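You operate a simulated robot arm through the tools that you are given. There is no shell and no other tool. Be economical: measure what you need, move in short steps, check, and stop when the job is done.

Carry out the task below with a simulated robot arm. There is one attempt and no reset: what you move stays moved.

JOB
Finish the clamped splice with the grey patch and free the joined tape.
Fine: patch on the white bed, one press, lever up, then both clamps open.
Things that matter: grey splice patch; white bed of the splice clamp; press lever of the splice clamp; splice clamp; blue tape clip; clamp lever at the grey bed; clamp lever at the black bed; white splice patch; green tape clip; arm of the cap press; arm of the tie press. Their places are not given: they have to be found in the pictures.

Only the result counts: the job must be done as asked and must still hold three seconds after the hand-in. Knocking over, shifting, dropping, spilling or breaking anything else fails it.

ROBOT AND FRAMES
A 7-joint arm with a two-finger parallel gripper, fixed in place. Base frame: the origin is at the foot of the arm, x ahead of it, y to its left, z up; the work surface is at about z = 0. Units: m, degrees, N and s.
With the tool pointing down near the work surface it reaches from about 0.24 to 0.62 m from the base axis. Its first joint turns from -66.0 to 66.0 degrees. Payload 2.6 kg.
The tool frame sits at the grasp point between the pads (the TCP): z along the fingers, y along the line on which they close. The tips reach 0.03 m beyond it. Largest opening 0.094 m; finger width 0.028, thickness 0.01; the body of the gripper, 0.05 by 0.096 m, starts 0.055 m behind the TCP.
Orientation is told as [roll, pitch, yaw] about the base's x, y, z axes, in that order, counted from this pose: with the fingers straight down and closing along the base's y, the tool's x points along the base's -x, its y along +y and its z along -z.

CONTROLS
- The arm moves only by the tool drive_tool. Its argument "targets" is a list of rows, each an object of numbers (a shift or turn left out is 0, a gripper value left out holds the last): "claw": the finger opening in mm, from 0 to 94; "tx", "ty", "tz": the shift along the tool's x, y, z in mm; "wx", "wy", "wz": the turn, a rotation vector about the tool's x, y, z in degrees. In form: [{"claw": .., "tx": .., "ty": .., "tz": .., "wx": .., "wy": .., "wz": ..}, ...]. A call has 1 to 8 rows; each row shifts and turns the commanded pose from where the row before left it, along the tool's axes as they then stand. A row lasts 0.2 s, in which the tool goes at most 0.05 m and 8.6 degrees; a call with a longer step from one row to the next is refused whole, and so is a gripper value outside its range. A pose out of reach is approached as far as the arm can. The call stops where the force on the tool passes 50 N (or 10 N more than at its start, if that is more) or the arm is blocked; 0.2 s more then pass. Each finger travels about 0.072 m/s and halts on what it meets, pressing with about 35 N; the grip force reading is that of the motor and also rises with nothing between the fingers. The clock runs only during rows and for 0.2 s after the last one: add rows that do not move to give the fingers time. It gives the time, the measured TCP pose, the force on the tool (base axes), the opening and the grip force at its end, in the units of the frame above (readings bear some noise).
- Cameras (640 x 400 px; columns grow to the right, rows downward): "scene" is fixed at [-0.0163, 0.4401, 0.5242]; the picture's right is [-1.00, -0.06, 0.00], its down [-0.06, 0.90, -0.43] and it looks along [0.03, -0.43, -0.90] (base axes); focal length 214 px, centre (320, 200). "wrist" rides on the gripper at [-0.037, 0, -0.058] in the tool frame; the picture's right is [0.00, -1.00, 0.00], its down [0.97, 0.00, -0.24] and it looks along [0.24, 0.00, 0.97] (tool axes); focal length 218 px, centre (320, 200).
- grab_frame(camera): a new picture of that camera. It takes no simulated time.
- pixel_to_xyz(camera, pixels): for up to 12 pixels [column, row] of the newest picture of that camera ("zoom" is the newest enlarged one), the place [x, y, z] in the base frame of the surface seen there, good to about 0.003 m. It takes no simulated time.
- zoom(camera, box): a new picture of the part [left, top, right, bottom] of that camera's present view, enlarged. It takes no simulated time.
- sign_off(): hands the job in; it is judged then, once.

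Go step by step. Measure first, check grasps and placings, and put right what went wrong. The budget is 80 turns and 34 pictures, counting those below and the enlarged ones. Unless the task says otherwise, let go and move clear before handing in, and close with one line.

The tools are called after "Request:" as a command line: name --argument value ..., lists and objects as JSON in quotes. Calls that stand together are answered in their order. drive_tool: Moves the arm, as the interface text tells. Its arguments: {"type":"object","properties":{"targets":{"type":"array","items":{"type":"object","properties":{"claw":{"type":"number"},"tx":{"type":"number"},"ty":{"type":"number"},"tz":{"type":"number"},"wx":{"type":"number"},"wy":{"type":"number"},"wz":{"type":"number"}}}}},"required":["targets"]} The other tools are called the same way: grab_frame (camera) takes a picture; pixel_to_xyz (camera, pixels) gives the place of the surface under pixels of a picture; zoom (camera, box) takes an enlarged picture of a part of a camera's view; sign_off () hands the job in.

At the start:

```text
time: 0.0
eef_pos: [0.2779, 0.3514, 0.3137]
tcp_rot: [0.1, 0.0, 0.0]
contact_force: [-1.1, 0.4, 0.1]
width: 0.0941
finger_force: 0.0
```

scene: 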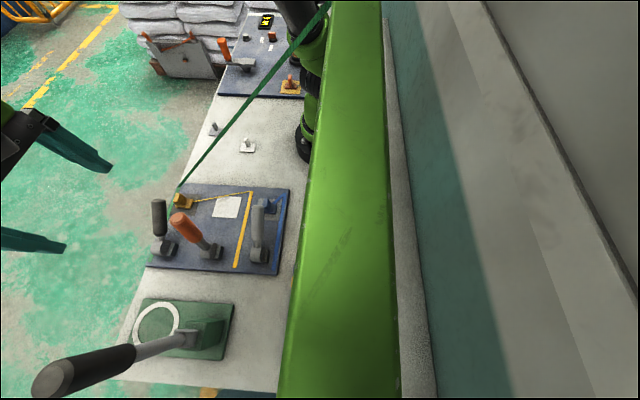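
wrist: 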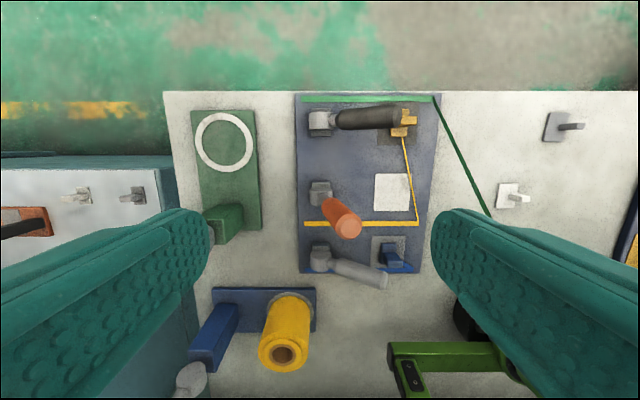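

The wrist picture shows the splice clamp (blue plate around px 365,185), with black, orange and grey levers. There are two small tabbed patches at (565,125) and (512,195). I'll enlarge both areas and measure them.

Request:
zoom --camera "wrist" --box '[290, 80, 450, 300]'

Request:
zoom --camera "wrist" --box '[480, 90, 640, 230]'

Request:
zoom --camera "scene" --box '[130, 100, 310, 280]'

Request:
pixel_to_xyz --camera "wrist" --pixels '[[555, 120], [572, 127], [510, 188], [522, 199], [392, 192], [345, 225], [320, 190], [320, 120], [405, 120], [322, 258], [380, 278], [390, 255]]'

```text
1.82 times, centred on (370, 190) of wrist
```

zoom: 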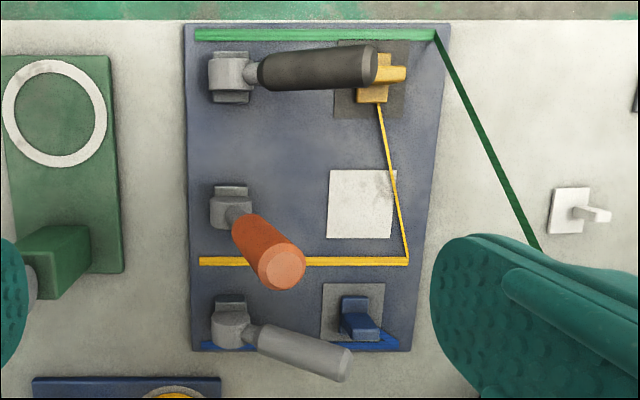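

```text
2.86 times, centred on (560, 160) of wrist
```

zoom: 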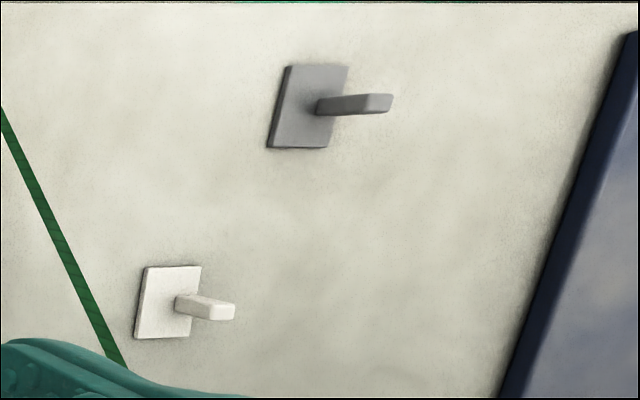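

```text
2.22 times, centred on (220, 190) of scene
```

zoom: 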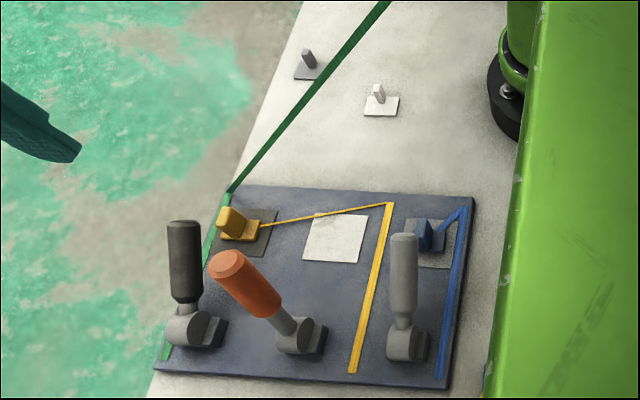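

```text
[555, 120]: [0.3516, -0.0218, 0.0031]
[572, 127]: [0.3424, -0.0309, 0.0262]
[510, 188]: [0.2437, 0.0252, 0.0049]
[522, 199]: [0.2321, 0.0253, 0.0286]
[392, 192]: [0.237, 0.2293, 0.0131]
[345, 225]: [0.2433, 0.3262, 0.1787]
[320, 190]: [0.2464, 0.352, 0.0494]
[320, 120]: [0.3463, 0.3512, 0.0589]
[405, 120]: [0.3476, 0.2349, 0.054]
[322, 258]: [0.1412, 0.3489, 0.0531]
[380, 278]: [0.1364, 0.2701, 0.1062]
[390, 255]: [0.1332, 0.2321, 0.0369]
```

The grey patch is at about (0.35,-0.022), the white one at (0.244,0.025), and the white bed at about (0.237,0.229). Next I'll measure the lever handles and look at the other plates.

Request:
grab_frame --camera "wrist"

Request:
pixel_to_xyz --camera "wrist" --pixels '[[345, 119], [370, 119], [388, 119], [333, 266], [350, 270], [383, 281], [330, 203], [340, 213], [348, 228], [365, 160], [390, 134], [410, 122]]'

Request:
zoom --camera "scene" --box '[190, 0, 330, 110]'

Request:
pixel_to_xyz --camera "scene" --pixels '[[159, 203], [160, 225], [164, 248], [180, 220], [195, 238], [212, 252], [258, 206], [257, 225], [259, 250], [182, 197], [272, 205], [229, 207]]'

```text
28 pictures are left
```

wrist: 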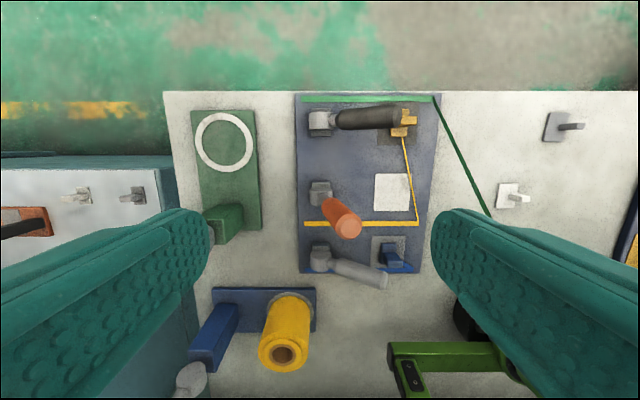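

```text
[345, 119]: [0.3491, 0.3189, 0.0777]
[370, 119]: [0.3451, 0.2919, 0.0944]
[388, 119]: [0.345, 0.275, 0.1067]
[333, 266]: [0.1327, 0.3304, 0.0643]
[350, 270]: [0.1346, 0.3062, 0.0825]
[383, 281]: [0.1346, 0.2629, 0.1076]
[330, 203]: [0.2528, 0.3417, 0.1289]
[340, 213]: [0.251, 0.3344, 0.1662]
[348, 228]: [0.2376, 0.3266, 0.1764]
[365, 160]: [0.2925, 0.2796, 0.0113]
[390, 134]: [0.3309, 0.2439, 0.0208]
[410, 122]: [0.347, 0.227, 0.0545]
```

```text
3.64 times, centred on (260, 55) of scene
```

zoom: 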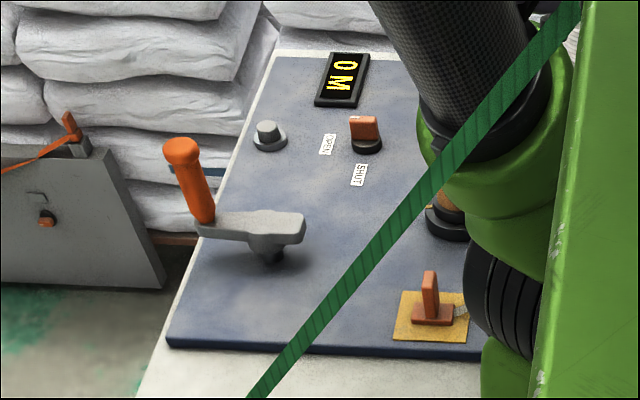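

```text
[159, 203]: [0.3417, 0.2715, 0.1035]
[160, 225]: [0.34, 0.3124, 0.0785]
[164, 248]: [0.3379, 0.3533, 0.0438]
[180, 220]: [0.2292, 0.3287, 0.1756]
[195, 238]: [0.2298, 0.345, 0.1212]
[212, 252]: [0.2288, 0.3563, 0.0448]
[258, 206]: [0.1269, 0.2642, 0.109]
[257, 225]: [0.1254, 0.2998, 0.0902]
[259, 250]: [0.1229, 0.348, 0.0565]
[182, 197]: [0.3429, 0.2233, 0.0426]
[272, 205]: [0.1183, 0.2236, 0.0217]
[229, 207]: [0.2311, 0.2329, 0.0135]
```

Both clamp levers sit low, about 33° above horizontal over their beds, so they are closed. The orange press lever is up. The green strand passes in front of the arm in the scene picture, so I'll measure it before crossing that area.

Request:
pixel_to_xyz --camera "wrist" --pixels '[[436, 100], [450, 130], [465, 162], [480, 195], [488, 212], [440, 350], [565, 122]]'

Request:
grab_frame --camera "scene"

Request:
pixel_to_xyz --camera "scene" --pixels '[[178, 184], [205, 152], [235, 115], [262, 83], [290, 49], [312, 22], [326, 6], [345, 200], [340, 20], [213, 125], [216, 131], [248, 143]]'

```text
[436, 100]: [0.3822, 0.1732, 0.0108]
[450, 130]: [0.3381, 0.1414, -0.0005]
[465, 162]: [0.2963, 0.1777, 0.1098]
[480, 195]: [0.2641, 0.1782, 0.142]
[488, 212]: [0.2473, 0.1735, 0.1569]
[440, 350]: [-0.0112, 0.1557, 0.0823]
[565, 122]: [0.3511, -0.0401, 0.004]
```

```text
26 pictures are left
```

scene: 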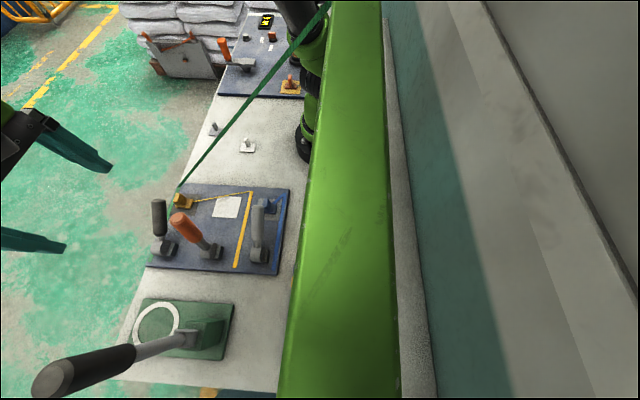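

```text
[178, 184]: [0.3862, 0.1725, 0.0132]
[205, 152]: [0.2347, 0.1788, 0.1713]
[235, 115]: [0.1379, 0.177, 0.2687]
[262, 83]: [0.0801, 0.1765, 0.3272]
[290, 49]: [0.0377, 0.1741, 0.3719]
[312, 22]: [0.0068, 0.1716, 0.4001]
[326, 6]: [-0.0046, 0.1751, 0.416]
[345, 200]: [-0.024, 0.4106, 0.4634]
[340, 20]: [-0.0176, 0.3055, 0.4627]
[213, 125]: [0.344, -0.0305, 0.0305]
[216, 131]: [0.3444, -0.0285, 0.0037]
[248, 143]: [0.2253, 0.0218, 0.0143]
```

The green strand runs up in the plane y≈0.175 from (0.385,0.173,0.012) to (-0.005,0.175,0.416), so I'll keep above it. I'll move over the grey patch at the present height.

Request:
drive_tool --targets '[{"tx": -9, "ty": -46.6}, {"tx": -9, "ty": -46.6}, {"tx": -9, "ty": -46.6}, {"tx": -9, "ty": -46.6}, {"tx": -9, "ty": -46.6}, {"tx": -9, "ty": -46.6}, {"tx": -9, "ty": -46.6}, {"tx": -9, "ty": -46.6}]'

Request:
drive_tool --targets '[{"tz": 40}, {"tz": 40}, {"tz": 40}, {}]'

Request:
grab_frame --camera "wrist"

Request:
grab_frame --camera "scene"

```text
time: 1.8
eef_pos: [0.3501, -0.0227, 0.3124]
tcp_rot: [-0.1, 0.0, 0.1]
contact_force: [1.2, -0.8, 0.4]
width: 0.0941
finger_force: 0.0
```

```text
time: 2.8
eef_pos: [0.3504, -0.022, 0.1931]
tcp_rot: [-0.1, -0.1, 0.0]
contact_force: [-0.2, 0.6, -0.1]
width: 0.094
finger_force: 0.0
```

```text
25 pictures are left
```

wrist: 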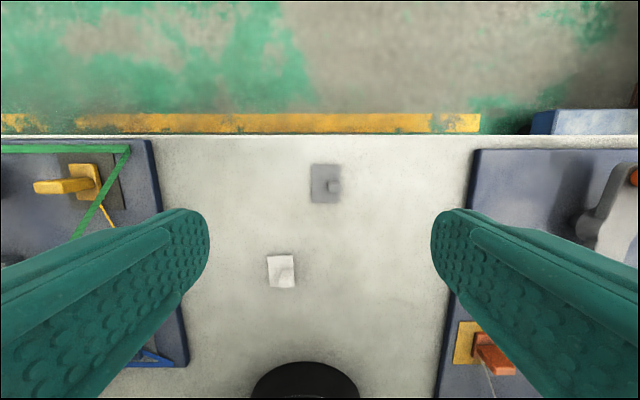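

```text
24 pictures are left
```

scene: 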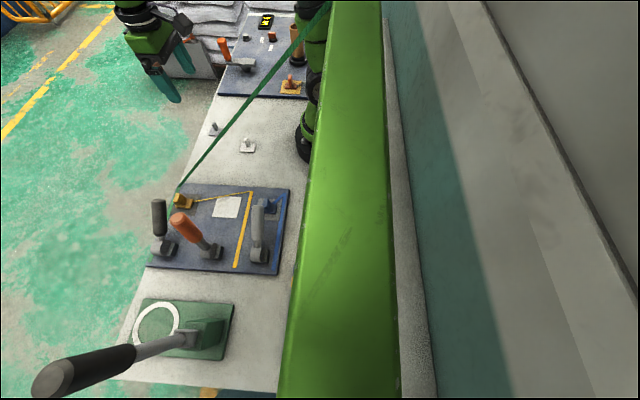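

Request:
zoom --camera "wrist" --box '[280, 150, 360, 210]'

Request:
pixel_to_xyz --camera "zoom" --pixels '[[245, 115], [245, 400], [470, 110], [480, 385], [400, 250], [450, 250], [430, 210], [430, 285], [470, 250], [300, 200]]'

```text
6.67 times, centred on (320, 180) of wrist
```

zoom: 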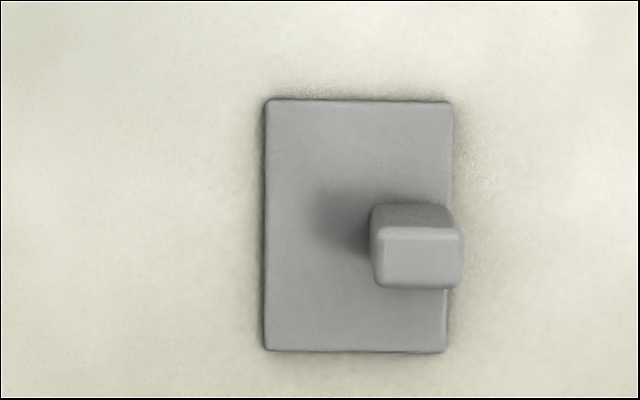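

```text
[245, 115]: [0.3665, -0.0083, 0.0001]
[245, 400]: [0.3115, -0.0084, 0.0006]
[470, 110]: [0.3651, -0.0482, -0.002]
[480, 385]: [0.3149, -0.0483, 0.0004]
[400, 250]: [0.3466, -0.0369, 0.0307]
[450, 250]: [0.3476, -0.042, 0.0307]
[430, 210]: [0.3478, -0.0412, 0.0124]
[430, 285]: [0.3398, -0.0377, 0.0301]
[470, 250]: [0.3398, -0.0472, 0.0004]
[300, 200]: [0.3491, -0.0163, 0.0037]
```

The grey patch lies flat, long side along x, centred near (0.344,-0.028). Its stem tip at zoom (422,258) is at about (0.344,-0.037,0.031), roughly 9 mm in x by 13 mm in y. I'll yaw 90° to close along x, then lean the hand slightly to +y so it stays off the green strand later.

Request:
drive_tool --targets '[{"wz": -8.5}, {"wz": -8.5}, {"wz": -8.5}, {"wz": -8.5}, {"wz": -8.5}, {"wz": -8.5}, {"wz": -8.5}, {"wz": -8.5}]'

Request:
drive_tool --targets '[{"wz": -8.5}, {"wz": -8.5}, {"wz": -5}, {"wy": 6}, {"wy": 6}, {}, {}]'

Request:
grab_frame --camera "wrist"

```text
time: 4.6
eef_pos: [0.3514, -0.0213, 0.1926]
tcp_rot: [0.0, -0.1, 68.2]
contact_force: [-0.1, 0.9, 0.4]
width: 0.0938
finger_force: 0.0
```

```text
time: 6.2
eef_pos: [0.3507, -0.0216, 0.1931]
tcp_rot: [-0.1, 12.0, 90.0]
contact_force: [0.6, 0.0, -0.1]
width: 0.094
finger_force: 0.1
```

```text
22 pictures are left
```

wrist: 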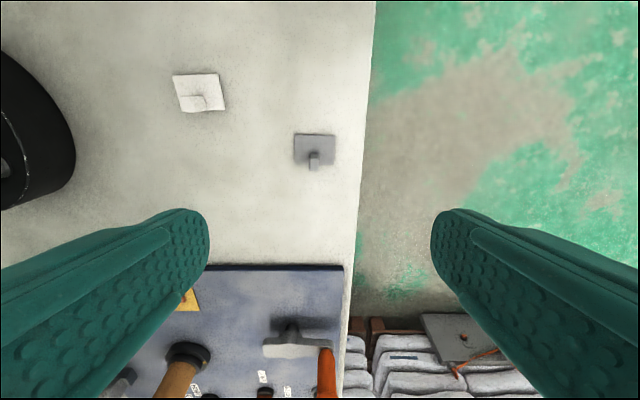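

The tilt and yaw are as commanded, and the patch stem shows at (313,160). I'll descend to a hover above it with narrower jaws and check alignment.

Request:
drive_tool --targets '[{"claw": 40, "tx": -4.1, "ty": 2.2, "tz": 37.6}, {"tx": -4.1, "ty": 2.2, "tz": 37.6}, {"tx": -4.1, "ty": 2.2, "tz": 37.6}, {}, {}]'

Request:
grab_frame --camera "wrist"

Request:
zoom --camera "wrist" --box '[240, 120, 400, 240]'

Request:
pixel_to_xyz --camera "wrist" --pixels '[[320, 180], [310, 175], [325, 185]]'

```text
time: 7.4
eef_pos: [0.3448, -0.0324, 0.0802]
tcp_rot: [0.0, 12.0, 90.0]
contact_force: [-0.6, -0.9, 0.1]
width: 0.04
finger_force: 0.0
```

```text
21 pictures are left
```

wrist: 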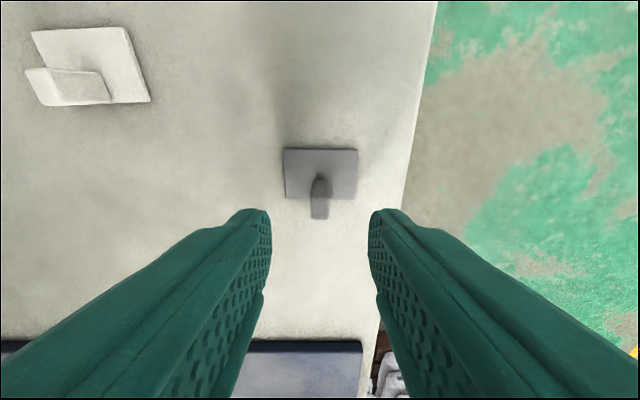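

```text
3.33 times, centred on (320, 180) of wrist
```

zoom: 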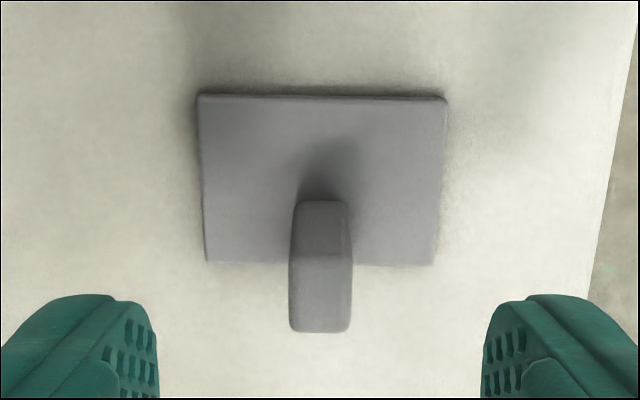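

```text
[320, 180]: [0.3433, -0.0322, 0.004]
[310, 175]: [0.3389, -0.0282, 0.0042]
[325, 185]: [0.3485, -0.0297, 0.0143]
```

Request:
pixel_to_xyz --camera "zoom" --pixels '[[205, 100], [440, 105], [212, 256], [430, 260], [320, 205], [320, 262], [320, 322], [296, 290], [345, 290], [320, 250]]'

```text
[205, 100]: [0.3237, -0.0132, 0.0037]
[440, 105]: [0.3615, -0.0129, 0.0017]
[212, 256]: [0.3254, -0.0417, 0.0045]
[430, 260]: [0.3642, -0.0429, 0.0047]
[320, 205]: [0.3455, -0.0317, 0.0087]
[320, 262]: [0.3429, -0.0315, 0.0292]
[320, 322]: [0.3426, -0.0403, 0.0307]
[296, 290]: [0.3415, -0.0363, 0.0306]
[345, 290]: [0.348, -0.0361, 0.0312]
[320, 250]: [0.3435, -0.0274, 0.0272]
```

Stem centre is (0.344,-0.036) and patch centre (0.3437,-0.0277), so the stem sits 8 mm toward -y. I'll descend and grip.

Request:
drive_tool --targets '[{"tx": -4.3, "ty": 0.4, "tz": 20.4}, {"tx": -4.3, "ty": 0.4, "tz": 20.4}, {}]'

Request:
drive_tool --targets '[{"claw": 4}, {"claw": 4}, {"claw": 4}, {"claw": 4}]'

Request:
zoom --camera "wrist" --box '[240, 120, 400, 240]'

```text
time: 8.2
eef_pos: [0.3446, -0.0329, 0.0377]
tcp_rot: [0.0, 11.9, 90.1]
contact_force: [-0.7, 0.1, 0.7]
width: 0.04
finger_force: 0.0
```

```text
time: 9.2
eef_pos: [0.3443, -0.0323, 0.0396]
tcp_rot: [0.1, 11.9, 90.0]
contact_force: [-1.6, -0.3, 0.2]
width: 0.0081
finger_force: 34.4
```

```text
3.33 times, centred on (320, 180) of wrist
```

zoom: 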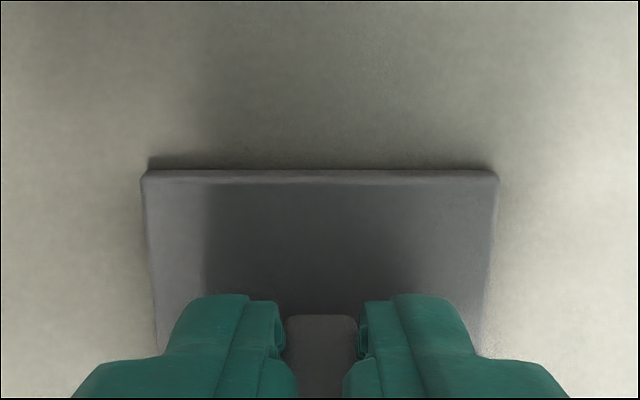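

Gripped at 8 mm with 34 N. I'll lift straight up, then check the hold and measure the white bed from the scene camera.

Request:
drive_tool --targets '[{"tx": 4.2, "tz": -19.6}, {"tx": 8.3, "tz": -39}, {"tx": 8.3, "tz": -39}, {"tx": 8.3, "tz": -39}, {"tx": 8.3, "tz": -39}, {"tx": 8.3, "tz": -39}, {}]'

Request:
zoom --camera "scene" --box '[195, 180, 265, 225]'

Request:
pixel_to_xyz --camera "zoom" --pixels '[[320, 200]]'

Request:
grab_frame --camera "wrist"

```text
time: 10.8
eef_pos: [0.3431, -0.0326, 0.259]
tcp_rot: [0.0, 12.0, 90.0]
contact_force: [-0.2, -0.2, -0.1]
width: 0.0084
finger_force: 34.8
```

```text
8.89 times, centred on (230, 202) of scene
```

zoom: 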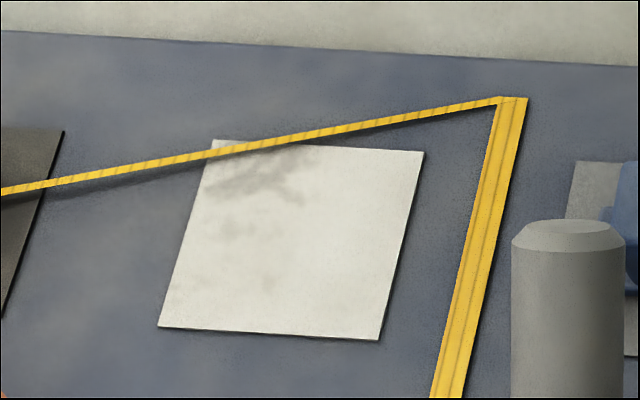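

```text
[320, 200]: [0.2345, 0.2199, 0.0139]
```

```text
17 pictures are left
```

wrist: 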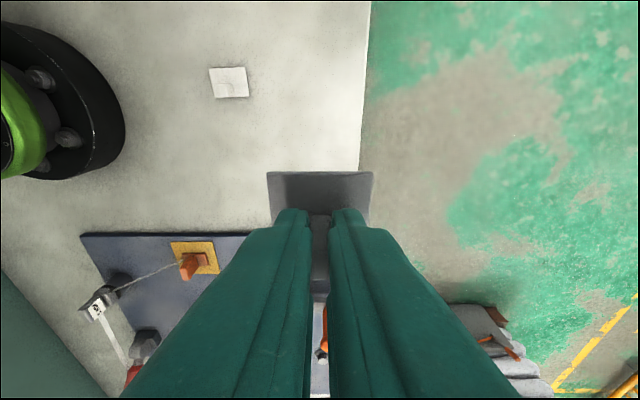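

Request:
pixel_to_xyz --camera "scene" --pixels '[[218, 195], [221, 197], [227, 196], [232, 195], [240, 193], [248, 191]]'

Request:
zoom --camera "scene" --box '[165, 180, 295, 270]'

Request:
pixel_to_xyz --camera "zoom" --pixels '[[240, 76], [330, 82], [312, 160], [222, 154], [280, 115], [250, 72], [200, 82], [120, 100], [150, 93], [340, 64], [375, 56], [230, 77]]'

```text
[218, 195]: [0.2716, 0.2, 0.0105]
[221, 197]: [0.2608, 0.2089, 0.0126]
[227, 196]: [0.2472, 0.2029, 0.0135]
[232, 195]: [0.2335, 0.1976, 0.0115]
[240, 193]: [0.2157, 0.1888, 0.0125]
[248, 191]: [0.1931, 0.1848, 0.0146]
```

```text
4.44 times, centred on (230, 225) of scene
```

zoom: 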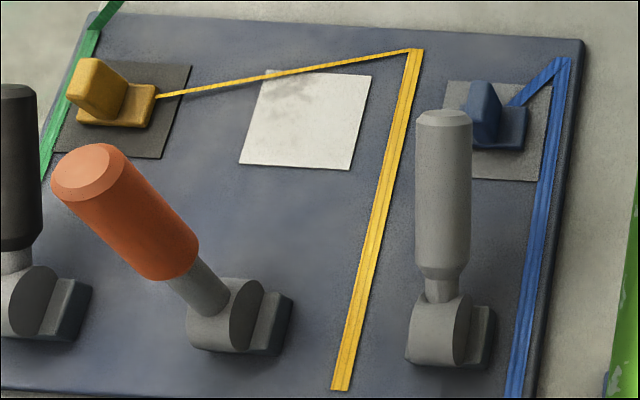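

```text
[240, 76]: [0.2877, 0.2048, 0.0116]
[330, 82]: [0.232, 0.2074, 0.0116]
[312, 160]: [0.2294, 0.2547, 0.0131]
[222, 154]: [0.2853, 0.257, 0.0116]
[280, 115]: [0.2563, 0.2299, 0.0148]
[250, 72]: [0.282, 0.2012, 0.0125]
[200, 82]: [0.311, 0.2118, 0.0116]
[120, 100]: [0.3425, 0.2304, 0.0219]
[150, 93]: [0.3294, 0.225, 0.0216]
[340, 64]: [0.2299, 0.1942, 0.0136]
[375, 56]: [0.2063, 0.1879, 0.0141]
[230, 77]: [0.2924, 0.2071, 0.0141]
```

Request:
pixel_to_xyz --camera "scene" --pixels '[[219, 196.5], [240.5, 198], [236, 216.5], [212.8, 215.3], [227, 206.7], [227, 206.7]]'

Request:
pixel_to_xyz --camera "zoom" --pixels '[[270, 77], [368, 80], [347, 167], [243, 162], [306, 120], [320, 68], [300, 73], [280, 77]]'

```text
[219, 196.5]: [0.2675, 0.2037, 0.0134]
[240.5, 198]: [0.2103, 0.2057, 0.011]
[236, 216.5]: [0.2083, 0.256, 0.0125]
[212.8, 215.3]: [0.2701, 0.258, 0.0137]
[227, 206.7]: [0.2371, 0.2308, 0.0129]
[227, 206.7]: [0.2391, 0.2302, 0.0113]
```

```text
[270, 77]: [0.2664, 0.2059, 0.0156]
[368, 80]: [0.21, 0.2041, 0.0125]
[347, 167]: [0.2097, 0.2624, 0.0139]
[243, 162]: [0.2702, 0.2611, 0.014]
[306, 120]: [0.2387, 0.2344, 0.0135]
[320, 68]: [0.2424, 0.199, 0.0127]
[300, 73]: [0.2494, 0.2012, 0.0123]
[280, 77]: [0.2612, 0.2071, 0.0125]
```

The patch hangs level in the grip. The white bed spans x 0.208–0.271 and y 0.202–0.260, top at z≈0.0135, so its centre is (0.239,0.231). I'll carry the patch high over to it.

Request:
drive_tool --targets '[{"tx": -36.9, "ty": 14.8, "tz": -4.9}, {"tx": -36.9, "ty": 14.8, "tz": -4.9}, {"tx": -36.9, "ty": 14.8, "tz": -4.9}, {"tx": -36.9, "ty": 14.8, "tz": -4.9}, {"tx": -36.9, "ty": 14.8, "tz": -4.9}, {"tx": -36.9, "ty": 14.8, "tz": -4.9}, {"tx": -36.9, "ty": 14.8, "tz": -4.9}, {}]'

Request:
grab_frame --camera "scene"

```text
time: 12.6
eef_pos: [0.2398, 0.2277, 0.2376]
tcp_rot: [-0.1, 12.0, 90.0]
contact_force: [0.6, -0.3, 0.7]
width: 0.0083
finger_force: 35.2
```

```text
15 pictures are left
```

scene: 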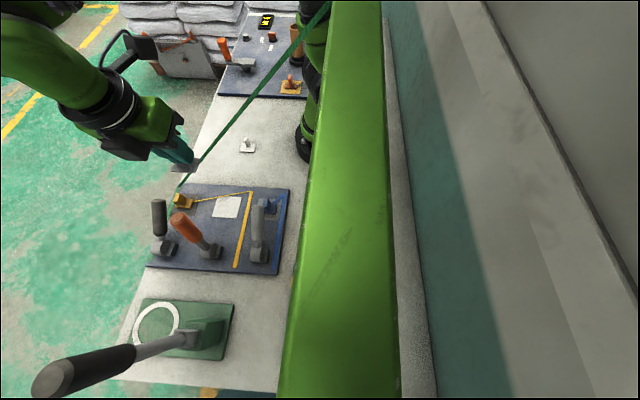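

Request:
pixel_to_xyz --camera "scene" --pixels '[[140, 48], [115, 100], [130, 145], [160, 125], [185, 155], [50, 60], [200, 160], [205, 152], [220, 133]]'

```text
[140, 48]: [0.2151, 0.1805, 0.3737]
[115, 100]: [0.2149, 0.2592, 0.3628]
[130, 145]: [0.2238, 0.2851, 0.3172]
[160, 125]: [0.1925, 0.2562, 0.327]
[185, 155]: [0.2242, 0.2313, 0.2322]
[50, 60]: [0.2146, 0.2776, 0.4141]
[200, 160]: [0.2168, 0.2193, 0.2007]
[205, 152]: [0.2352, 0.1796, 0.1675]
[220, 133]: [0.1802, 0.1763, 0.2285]
```

A black box on the hand at scene (140,48), position (0.215,0.18,0.374), would come down right onto the green strand. I'll zoom in to measure its extents before choosing a steeper lean.

Request:
zoom --camera "scene" --box '[60, 10, 230, 190]'

Request:
pixel_to_xyz --camera "zoom" --pixels '[[250, 70], [305, 65], [335, 90], [300, 95], [260, 110], [225, 145], [300, 270], [400, 300], [390, 225], [350, 250], [250, 290], [190, 200]]'

```text
2.22 times, centred on (145, 100) of scene
```

zoom: 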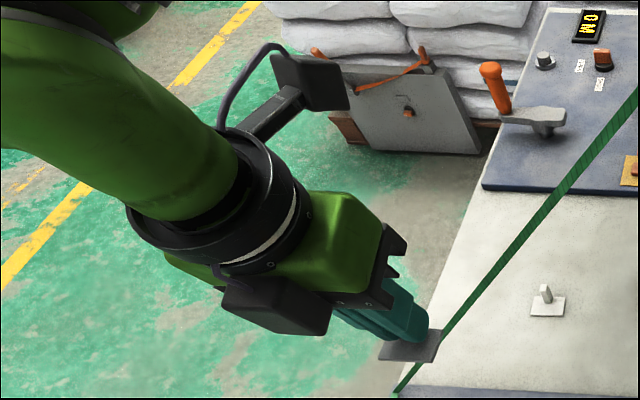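

```text
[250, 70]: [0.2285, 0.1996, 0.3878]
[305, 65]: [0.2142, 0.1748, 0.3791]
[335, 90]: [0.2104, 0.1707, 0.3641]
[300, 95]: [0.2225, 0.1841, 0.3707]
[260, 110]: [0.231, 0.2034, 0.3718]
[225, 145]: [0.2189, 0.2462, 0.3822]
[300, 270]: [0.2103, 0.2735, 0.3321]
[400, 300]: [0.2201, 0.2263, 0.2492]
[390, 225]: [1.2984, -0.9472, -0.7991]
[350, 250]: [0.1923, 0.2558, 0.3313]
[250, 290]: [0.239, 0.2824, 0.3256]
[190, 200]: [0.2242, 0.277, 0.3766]
```

Leaning far enough to clear the strand would push the flange into the orange lever. A grip along y with the hand upright fits both, so I'll take the patch back to its old spot and regrasp it that way.

Request:
drive_tool --targets '[{"tx": 36.9, "ty": -14.8, "tz": 4.9}, {"tx": 36.9, "ty": -14.8, "tz": 4.9}, {"tx": 36.9, "ty": -14.8, "tz": 4.9}, {"tx": 36.9, "ty": -14.8, "tz": 4.9}, {"tx": 36.9, "ty": -14.8, "tz": 4.9}, {"tx": 36.9, "ty": -14.8, "tz": 4.9}, {"tx": 36.9, "ty": -14.8, "tz": 4.9}, {}]'

Request:
drive_tool --targets '[{"tx": -8.3, "tz": 39}, {"tx": -8.3, "tz": 39}, {"tx": -8.3, "tz": 39}, {"tx": -8.3, "tz": 39}, {"tx": -8.3, "tz": 39}, {}]'

```text
time: 14.4
eef_pos: [0.3437, -0.0338, 0.2578]
tcp_rot: [0.0, 12.0, 90.0]
contact_force: [0.7, 0.7, 0.3]
width: 0.0081
finger_force: 34.8
```

```text
time: 15.8
eef_pos: [0.3442, -0.0324, 0.0598]
tcp_rot: [0.0, 12.0, 90.0]
contact_force: [-0.1, -0.4, -0.6]
width: 0.0082
finger_force: 35.3
```

Request:
drive_tool --targets '[{"tx": -4.2, "tz": 19.6}, {}, {"claw": 40}, {"claw": 40}, {"claw": 40}, {"tx": 8.3, "tz": -39}, {"tx": 8.3, "tz": -39}, {"tx": 8.3, "tz": -39}]'

Request:
drive_tool --targets '[{"wy": -6}, {"wy": -6}, {"wz": 8.5}, {"wz": 8.5}, {"wz": 8.5}, {"wz": 8.5}, {"wz": 8.5}, {"wz": 8.5}]'

Request:
drive_tool --targets '[{"wz": 8.5}, {"wz": 8.5}, {"wz": 8.5}, {"wz": 8.5}, {"wz": 5}, {}, {}]'

Request:
zoom --camera "wrist" --box '[240, 120, 400, 240]'

```text
time: 17.6
eef_pos: [0.3429, -0.032, 0.16]
tcp_rot: [0.0, 12.0, 90.1]
contact_force: [0.9, 0.1, 0.4]
width: 0.0401
finger_force: 0.0
```

```text
time: 19.4
eef_pos: [0.3436, -0.0329, 0.1591]
tcp_rot: [0.0, 0.0, 38.7]
contact_force: [0.4, -0.2, -0.4]
width: 0.0401
finger_force: 0.1
```

```text
time: 21.0
eef_pos: [0.3438, -0.0329, 0.1594]
tcp_rot: [-0.1, 0.0, 0.0]
contact_force: [-0.6, 0.3, -0.7]
width: 0.0401
finger_force: 0.1
```

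```text
3.33 times, centred on (320, 180) of wrist
```

zoom: 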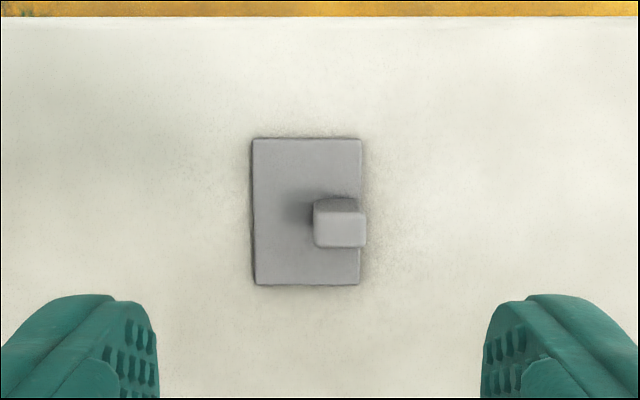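

Request:
pixel_to_xyz --camera "zoom" --pixels '[[256, 143], [356, 143], [256, 280], [356, 280], [317, 228], [362, 228], [340, 228], [340, 243], [340, 216]]'

```text
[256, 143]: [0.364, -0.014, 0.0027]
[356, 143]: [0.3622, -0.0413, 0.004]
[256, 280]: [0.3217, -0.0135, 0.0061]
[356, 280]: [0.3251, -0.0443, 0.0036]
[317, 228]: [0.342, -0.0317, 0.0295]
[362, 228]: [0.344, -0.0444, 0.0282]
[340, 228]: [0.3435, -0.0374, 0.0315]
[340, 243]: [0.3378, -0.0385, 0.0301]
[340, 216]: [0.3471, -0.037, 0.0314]
```

The patch lies flat where it was, stem at (0.3435,-0.0375). I'll descend and grip along y.

Request:
drive_tool --targets '[{"ty": -1.4, "tz": 40.7}, {"ty": -1.4, "tz": 40.7}, {"ty": -1.4, "tz": 40.7}, {}, {"claw": 6}, {"claw": 6}, {"claw": 6}, {"claw": 6}]'

Request:
drive_tool --targets '[{"tz": -20}, {"tz": -40}, {"tz": -40}, {"tz": -40}, {"tz": -40}, {"tz": -40}, {}]'

Request:
zoom --camera "wrist" --box '[240, 140, 400, 260]'

```text
time: 22.8
eef_pos: [0.3461, -0.0367, 0.0373]
tcp_rot: [-0.1, 0.0, 0.0]
contact_force: [-0.2, 0.4, -0.6]
width: 0.0121
finger_force: 35.1
```

```text
time: 24.4
eef_pos: [0.3443, -0.0375, 0.2573]
tcp_rot: [0.1, 0.0, 0.0]
contact_force: [-0.9, -0.6, 0.4]
width: 0.0123
finger_force: 35.3
```

```text
3.33 times, centred on (320, 200) of wrist
```

zoom: 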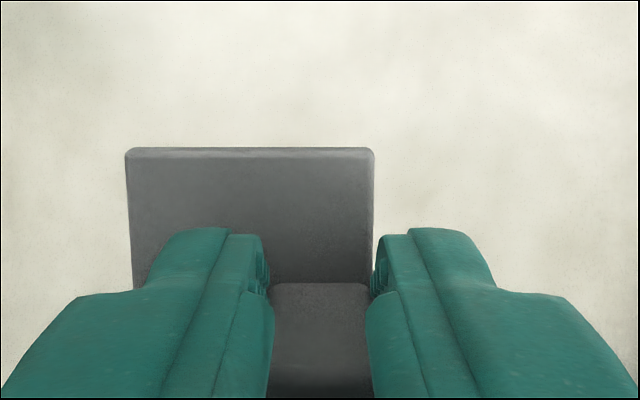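

Held along y (12 mm, 35 N), patch centre about 8.5 mm to +y of the TCP. I'll carry it over the bed with a 5° lean and lower part way, then look.

Request:
drive_tool --targets '[{"tx": 15, "ty": 38}, {"tx": 15, "ty": 38}, {"tx": 15, "ty": 38}, {"tx": 15, "ty": 38}, {"tx": 15, "ty": 38}, {"tx": 15, "ty": 38}, {"tx": 15, "ty": 38}, {"wx": 5}]'

Request:
drive_tool --targets '[{"ty": -3, "tz": 35}, {"ty": -3, "tz": 35}, {"ty": -3, "tz": 35}, {}]'

Request:
grab_frame --camera "scene"

```text
time: 26.2
eef_pos: [0.2388, 0.2299, 0.2577]
tcp_rot: [-5.1, 0.0, 0.0]
contact_force: [-1.1, 0.1, -0.6]
width: 0.0123
finger_force: 35.4
```

```text
time: 27.2
eef_pos: [0.2391, 0.211, 0.1526]
tcp_rot: [-5.0, 0.1, 0.0]
contact_force: [-0.4, 0.1, -0.4]
width: 0.0123
finger_force: 35.0
```

```text
11 pictures are left
```

scene: 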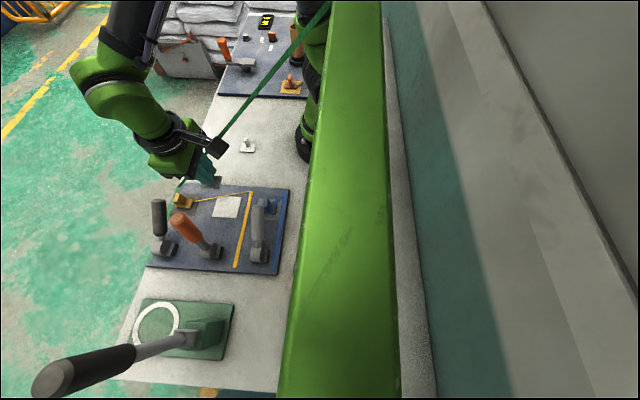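

My sideways compensation had the wrong sign (y is 0.211). I'll correct by +18 mm before going lower, then check the bracket box near scene (215,147).

Request:
drive_tool --targets '[{"ty": 18.5, "tz": -1}, {}, {}]'

Request:
zoom --camera "scene" --box '[110, 80, 280, 230]'

Request:
pixel_to_xyz --camera "zoom" --pixels '[[395, 175], [380, 165], [410, 180], [330, 160], [300, 200], [250, 90], [270, 150], [280, 230], [370, 240], [330, 130]]'

```text
time: 28.0
eef_pos: [0.2379, 0.2299, 0.1524]
tcp_rot: [-5.0, 0.0, 0.0]
contact_force: [-0.8, 0.1, 0.1]
width: 0.0125
finger_force: 34.4
```

```text
2.67 times, centred on (195, 155) of scene
```

zoom: 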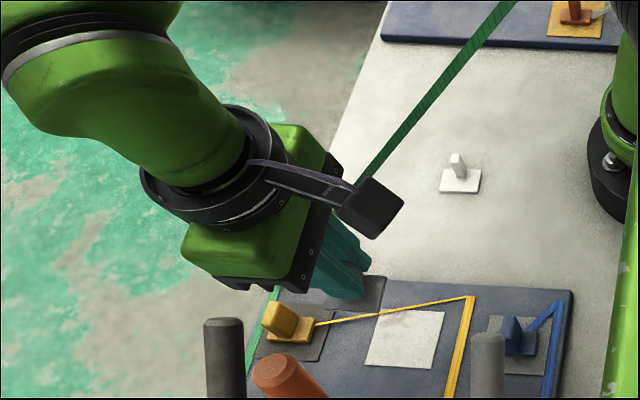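

```text
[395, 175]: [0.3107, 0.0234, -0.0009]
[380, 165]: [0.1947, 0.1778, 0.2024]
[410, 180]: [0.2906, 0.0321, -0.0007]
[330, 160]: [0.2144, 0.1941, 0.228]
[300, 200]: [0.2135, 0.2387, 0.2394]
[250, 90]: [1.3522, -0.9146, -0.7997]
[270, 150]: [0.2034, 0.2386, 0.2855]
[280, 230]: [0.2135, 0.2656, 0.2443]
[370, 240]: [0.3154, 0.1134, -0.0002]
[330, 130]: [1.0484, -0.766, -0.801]
```

Request:
pixel_to_xyz --camera "zoom" --pixels '[[370, 185], [350, 212], [398, 205], [375, 235], [370, 208], [305, 178], [190, 130], [100, 90], [60, 60], [150, 20], [230, 130], [285, 140]]'

```text
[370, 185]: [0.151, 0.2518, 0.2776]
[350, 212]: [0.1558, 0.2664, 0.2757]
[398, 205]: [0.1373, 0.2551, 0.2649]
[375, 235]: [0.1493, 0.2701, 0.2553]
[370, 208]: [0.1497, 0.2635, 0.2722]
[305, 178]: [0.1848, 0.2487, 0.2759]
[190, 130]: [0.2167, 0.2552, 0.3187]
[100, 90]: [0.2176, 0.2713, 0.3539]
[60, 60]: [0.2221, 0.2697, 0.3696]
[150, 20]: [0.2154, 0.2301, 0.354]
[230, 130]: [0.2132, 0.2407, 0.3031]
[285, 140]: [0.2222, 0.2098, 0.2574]
```

The bracket box is at y≥0.25, clear of the strand, and will stay above the grey lever. I'll descend toward the bed.

Request:
drive_tool --targets '[{"tx": -1, "ty": 1.8, "tz": 23}, {"ty": 1.8, "tz": 23}, {"ty": 1.8, "tz": 23}, {"ty": 1.4, "tz": 18}, {}]'

Request:
zoom --camera "scene" --box '[110, 80, 280, 230]'

```text
time: 29.2
eef_pos: [0.239, 0.2277, 0.0653]
tcp_rot: [-5.0, 0.1, 0.1]
contact_force: [-0.4, -0.5, -1.3]
width: 0.0125
finger_force: 34.7
```

```text
2.67 times, centred on (195, 155) of scene
```

zoom: 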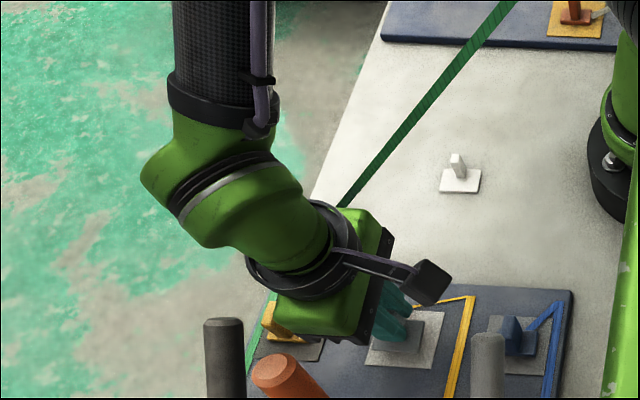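

Request:
drive_tool --targets '[{"ty": 0.9, "tz": 10}, {}]'

Request:
drive_tool --targets '[{"ty": 0.1, "tz": 1.5}, {}]'

Request:
zoom --camera "wrist" --box '[220, 120, 420, 270]'

```text
time: 29.8
eef_pos: [0.2394, 0.2277, 0.0541]
tcp_rot: [-5.0, 0.0, -0.1]
contact_force: [-0.3, 0.6, 0.1]
width: 0.0123
finger_force: 35.1
```

```text
time: 30.4
eef_pos: [0.239, 0.2288, 0.0533]
tcp_rot: [-5.0, -0.1, 0.1]
contact_force: [-0.1, -1.1, -0.3]
width: 0.0121
finger_force: 34.6
```

```text
2.67 times, centred on (320, 195) of wrist
```

zoom: 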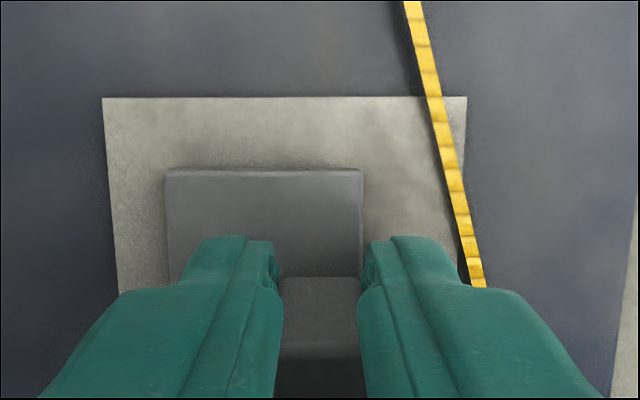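

The patch is over the bed, clear of the yellow strand. I'll lower a touch more, open the fingers slightly to release, and rise.

Request:
drive_tool --targets '[{"tz": 1.2}, {}, {"claw": 24}, {"claw": 24}, {}]'

Request:
drive_tool --targets '[{"tz": -15}, {"tz": -30}, {"tz": -40}, {"tz": -40}, {"tz": -40}, {"tz": -40}, {}]'

Request:
zoom --camera "wrist" --box '[220, 100, 420, 250]'

```text
time: 31.6
eef_pos: [0.2396, 0.2286, 0.0528]
tcp_rot: [-5.0, 0.1, 0.2]
contact_force: [-0.5, -0.2, -0.3]
width: 0.0241
finger_force: 0.1
```

```text
time: 33.2
eef_pos: [0.2404, 0.2459, 0.257]
tcp_rot: [-5.1, 0.1, 0.0]
contact_force: [0.1, 0.7, -0.8]
width: 0.0237
finger_force: 0.1
```

```text
2.67 times, centred on (320, 175) of wrist
```

zoom: 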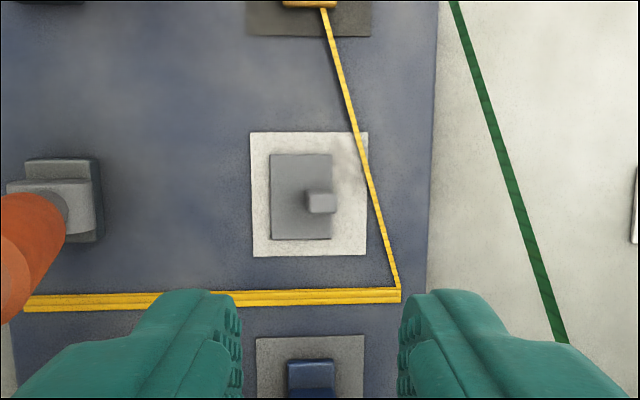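

The patch lies flat on the white bed, about 3 mm off centre. Next is the orange lever: I'll move above it, straighten, and yaw to 90° so I can grip it along x.

Request:
drive_tool --targets '[{"wx": 5, "claw": 60}, {"ty": 40}, {"ty": 36}, {"wz": -8.5}, {"wz": -8.5}, {"wz": -8.5}, {"wz": -8.5}, {"wz": -8.5}]'

Request:
drive_tool --targets '[{"wz": -8.5}, {"wz": -8.5}, {"wz": -8.5}, {"wz": -8.5}, {"wz": -8.5}, {"wz": -5}, {}]'

Request:
grab_frame --camera "wrist"

```text
time: 35.0
eef_pos: [0.2393, 0.3213, 0.2435]
tcp_rot: [-7.5, 6.8, 42.3]
contact_force: [-0.4, -0.4, -0.5]
width: 0.0598
finger_force: 0.1
```

```text
time: 36.6
eef_pos: [0.2397, 0.3212, 0.2433]
tcp_rot: [-0.1, 10.0, 90.1]
contact_force: [0.6, 0.0, 0.3]
width: 0.0599
finger_force: 0.0
```

```text
6 pictures are left
```

wrist: 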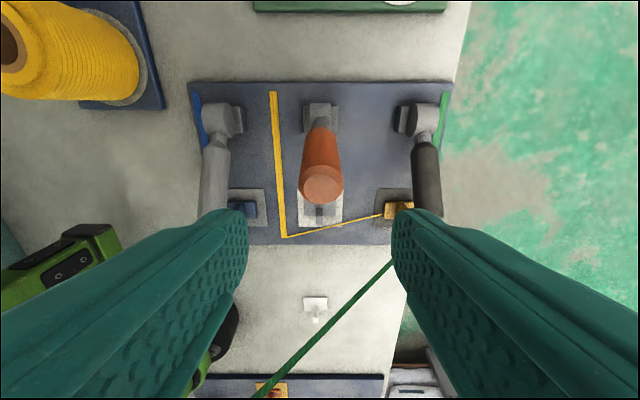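

I doubled the lean instead of removing it (now 10°). I'll measure the lever in this picture and then straighten.

Request:
pixel_to_xyz --camera "wrist" --pixels '[[303, 185], [341, 185], [321, 185], [321, 170], [321, 203], [321, 145], [305, 150], [337, 150], [320, 122], [427, 175], [213, 175], [321, 110]]'

Request:
drive_tool --targets '[{"wy": -5}, {"wy": -5}, {}]'

```text
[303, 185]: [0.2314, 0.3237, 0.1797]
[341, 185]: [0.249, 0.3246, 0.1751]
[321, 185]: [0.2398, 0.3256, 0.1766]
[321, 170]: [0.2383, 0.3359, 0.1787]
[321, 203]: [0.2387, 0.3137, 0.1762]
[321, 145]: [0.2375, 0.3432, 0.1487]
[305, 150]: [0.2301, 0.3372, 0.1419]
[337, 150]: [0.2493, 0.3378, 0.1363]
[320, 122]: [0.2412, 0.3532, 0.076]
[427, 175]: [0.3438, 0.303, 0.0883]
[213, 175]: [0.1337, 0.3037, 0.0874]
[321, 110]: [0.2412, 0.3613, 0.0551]
```

```text
time: 37.4
eef_pos: [0.2397, 0.3211, 0.2429]
tcp_rot: [0.0, -0.1, 90.0]
contact_force: [-0.6, 0.5, -0.8]
width: 0.06
finger_force: 0.0
```

The orange lever is centred at x≈0.240, its top at (0.326,0.177). I'll lower the open fingers around its handle and close.

Request:
drive_tool --targets '[{"tx": -4, "tz": 28}, {"tx": -4, "tz": 28}, {"tz": 27}, {}, {"claw": 12}, {"claw": 12}, {"claw": 12}, {"claw": 12}]'

```text
time: 39.2
eef_pos: [0.2399, 0.3297, 0.1591]
tcp_rot: [0.0, -0.1, 89.9]
contact_force: [3.4, 3.6, -8.9]
width: 0.029
finger_force: 44.8
```

Gripped at 29 mm. I'll swing the lever down along its arc in short steps, watching the force.

Request:
drive_tool --targets '[{"tx": 15, "tz": 3.5}, {"tx": 14.4, "tz": 6.4}, {"tx": 13.3, "tz": 8.3}]'

```text
time: 40.0
eef_pos: [0.2415, 0.2876, 0.1431]
tcp_rot: [-0.2, -0.1, 90.0]
contact_force: [1.8, 3.7, 15.5]
width: 0.0294
finger_force: 45.0
```

Request:
drive_tool --targets '[{"tx": 12, "tz": 10.1, "wy": 4}, {"tx": 9.7, "tz": 12.4, "wy": 4}]'

```text
time: 40.6
eef_pos: [0.2398, 0.2635, 0.1197]
tcp_rot: [-0.1, 8.1, 90.0]
contact_force: [4.8, -1.5, 16.4]
width: 0.0293
finger_force: 45.3
```

Request:
drive_tool --targets '[{"tx": 6.9, "tz": 14.1, "wy": 4}]'

Request:
zoom --camera "scene" --box '[130, 120, 300, 280]'

```text
time: 41.0
eef_pos: [0.2401, 0.2532, 0.106]
tcp_rot: [-0.1, 12.1, 89.9]
contact_force: [7.5, -5.5, 18.4]
width: 0.0294
finger_force: 45.0
```

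```text
2.50 times, centred on (215, 200) of scene
```

zoom: 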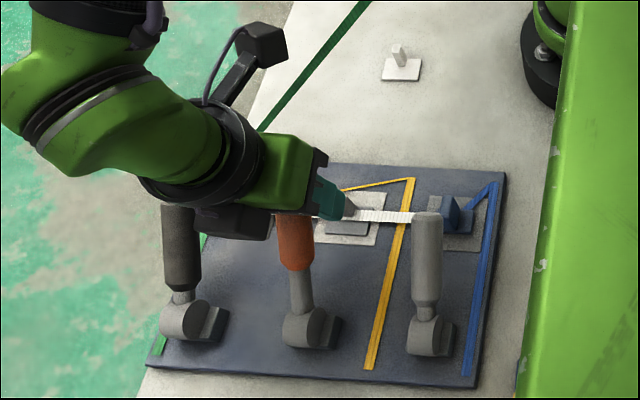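

A white strip now runs through the beds at zoom (390,215), so the press has taken. I'll bring the lever back up along the same arc.

Request:
drive_tool --targets '[{"tx": -5.9, "tz": -14.5, "wy": -4}, {"tx": -8.8, "tz": -13.1, "wy": -4}, {"tx": -11.3, "tz": -10.9, "wy": -4}, {"tx": -13.3, "tz": -8.3}, {"tx": -14.4, "tz": -6.4}, {"tx": -15, "tz": -3.5}, {}]'

```text
time: 42.6
eef_pos: [0.2397, 0.3293, 0.1625]
tcp_rot: [-0.2, -0.1, 90.0]
contact_force: [11.5, -6.9, 12.9]
width: 0.0291
finger_force: 45.0
```

The lever is back at its starting pose. I'll release and rise straight up.

Request:
drive_tool --targets '[{"claw": 60}, {"claw": 60}, {"claw": 60}, {}, {"tz": -30}, {"tz": -30}, {"tz": -20}, {}]'

Request:
grab_frame --camera "wrist"

Request:
pixel_to_xyz --camera "wrist" --pixels '[[321, 185], [321, 170], [321, 203], [321, 145]]'

```text
time: 44.4
eef_pos: [0.2411, 0.3287, 0.2404]
tcp_rot: [0.0, 0.1, 90.0]
contact_force: [-0.1, 0.2, 0.6]
width: 0.0601
finger_force: 0.1
```

```text
4 pictures are left
```

wrist: 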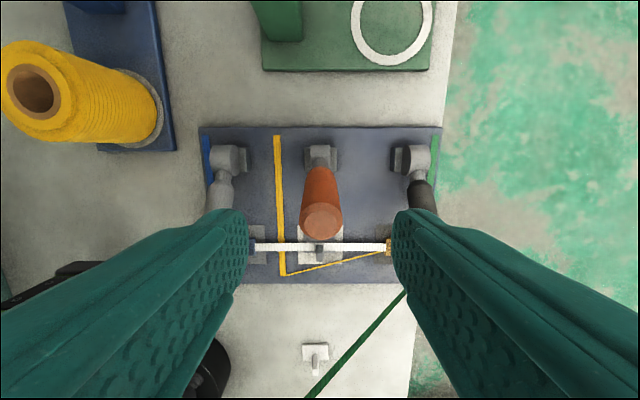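

```text
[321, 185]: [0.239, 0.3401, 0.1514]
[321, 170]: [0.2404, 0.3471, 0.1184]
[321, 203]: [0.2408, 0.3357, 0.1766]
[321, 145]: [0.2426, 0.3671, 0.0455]
```

The orange lever is up again and the white joined tape shows at row 247. Next is the black clamp lever at x≈0.345; I'll move over it and descend around its handle.

Request:
drive_tool --targets '[{"tx": 18.2, "ty": -34.5}, {"tx": 18.2, "ty": -34.5}, {"tx": 18.2, "ty": -34.5}, {}, {}]'

Request:
grab_frame --camera "wrist"

```text
time: 45.6
eef_pos: [0.3426, 0.2752, 0.2395]
tcp_rot: [0.0, 0.0, 90.0]
contact_force: [-0.1, -0.8, 0.1]
width: 0.06
finger_force: 0.0
```

```text
3 pictures are left
```

wrist: 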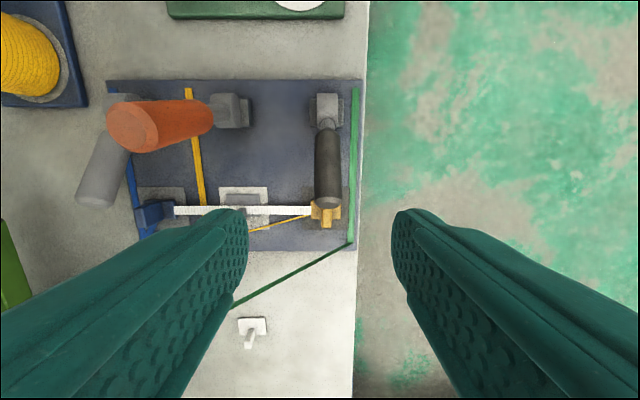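

Request:
pixel_to_xyz --camera "wrist" --pixels '[[328, 140], [328, 160], [328, 180], [328, 195], [328, 204], [318, 180], [338, 180], [326, 115], [315, 210], [345, 214], [82, 195], [95, 185]]'

```text
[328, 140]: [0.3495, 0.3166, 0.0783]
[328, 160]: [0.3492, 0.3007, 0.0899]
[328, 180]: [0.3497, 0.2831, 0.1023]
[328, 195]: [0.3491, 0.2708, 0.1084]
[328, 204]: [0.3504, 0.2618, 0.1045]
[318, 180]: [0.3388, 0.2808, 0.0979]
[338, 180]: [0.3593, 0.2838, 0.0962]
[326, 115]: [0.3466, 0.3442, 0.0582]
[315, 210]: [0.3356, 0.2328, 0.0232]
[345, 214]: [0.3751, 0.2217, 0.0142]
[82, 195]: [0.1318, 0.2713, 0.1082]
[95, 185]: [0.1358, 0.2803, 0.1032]
```

The black handle is centred at x≈0.348, tip y≈0.262. I'll descend to z 0.092 and grip.

Request:
drive_tool --targets '[{"ty": -5.5, "tz": 37}, {"tz": 37, "tx": 1}, {"tz": 37}, {"tz": 36}, {"claw": 12}, {"claw": 12}, {"claw": 12}, {"claw": 12}]'

```text
time: 47.4
eef_pos: [0.35, 0.2741, 0.0932]
tcp_rot: [-0.2, -0.1, 90.0]
contact_force: [27.1, 10.0, -12.9]
width: 0.0294
finger_force: 44.9
```

Gripped, with some sideways force. I'll ease 2 mm toward +x and swing the lever up.

Request:
drive_tool --targets '[{"ty": -2}, {"tx": -7.4, "tz": -11}, {"tx": -8.5, "tz": -9.4}, {"tx": -9.7, "tz": -8.1}]'

Request:
drive_tool --targets '[{"tx": -10.7, "tz": -6.8}, {"tx": -11.6, "tz": -5.1}, {"tx": -12.2, "tz": -3.5}]'

```text
time: 48.4
eef_pos: [0.3506, 0.2997, 0.1213]
tcp_rot: [0.1, 0.1, 89.9]
contact_force: [5.5, -11.7, -6.8]
width: 0.0293
finger_force: 45.0
```

```text
time: 49.2
eef_pos: [0.3498, 0.3338, 0.137]
tcp_rot: [0.1, 0.2, 89.9]
contact_force: [-1.6, -14.4, 2.4]
width: 0.0292
finger_force: 45.4
```

Request:
drive_tool --targets '[{"tx": -5, "tz": -1}, {}]'

Request:
drive_tool --targets '[{"claw": 50}, {"claw": 50}, {"claw": 50}, {}, {"tz": -35}, {"tz": -35}, {"tz": -35}, {}]'

Request:
pixel_to_xyz --camera "scene" --pixels '[[160, 200], [178, 220], [258, 206]]'

```text
time: 49.8
eef_pos: [0.3499, 0.3388, 0.1387]
tcp_rot: [0.0, 0.0, 90.1]
contact_force: [-8.0, -13.5, 3.4]
width: 0.0289
finger_force: 44.9
```

```text
time: 51.6
eef_pos: [0.3494, 0.3384, 0.2435]
tcp_rot: [0.0, 0.1, 90.0]
contact_force: [-0.3, 0.2, -0.4]
width: 0.05
finger_force: 0.0
```

```text
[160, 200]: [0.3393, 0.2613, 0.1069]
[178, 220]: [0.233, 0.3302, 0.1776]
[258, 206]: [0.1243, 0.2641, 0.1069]
```

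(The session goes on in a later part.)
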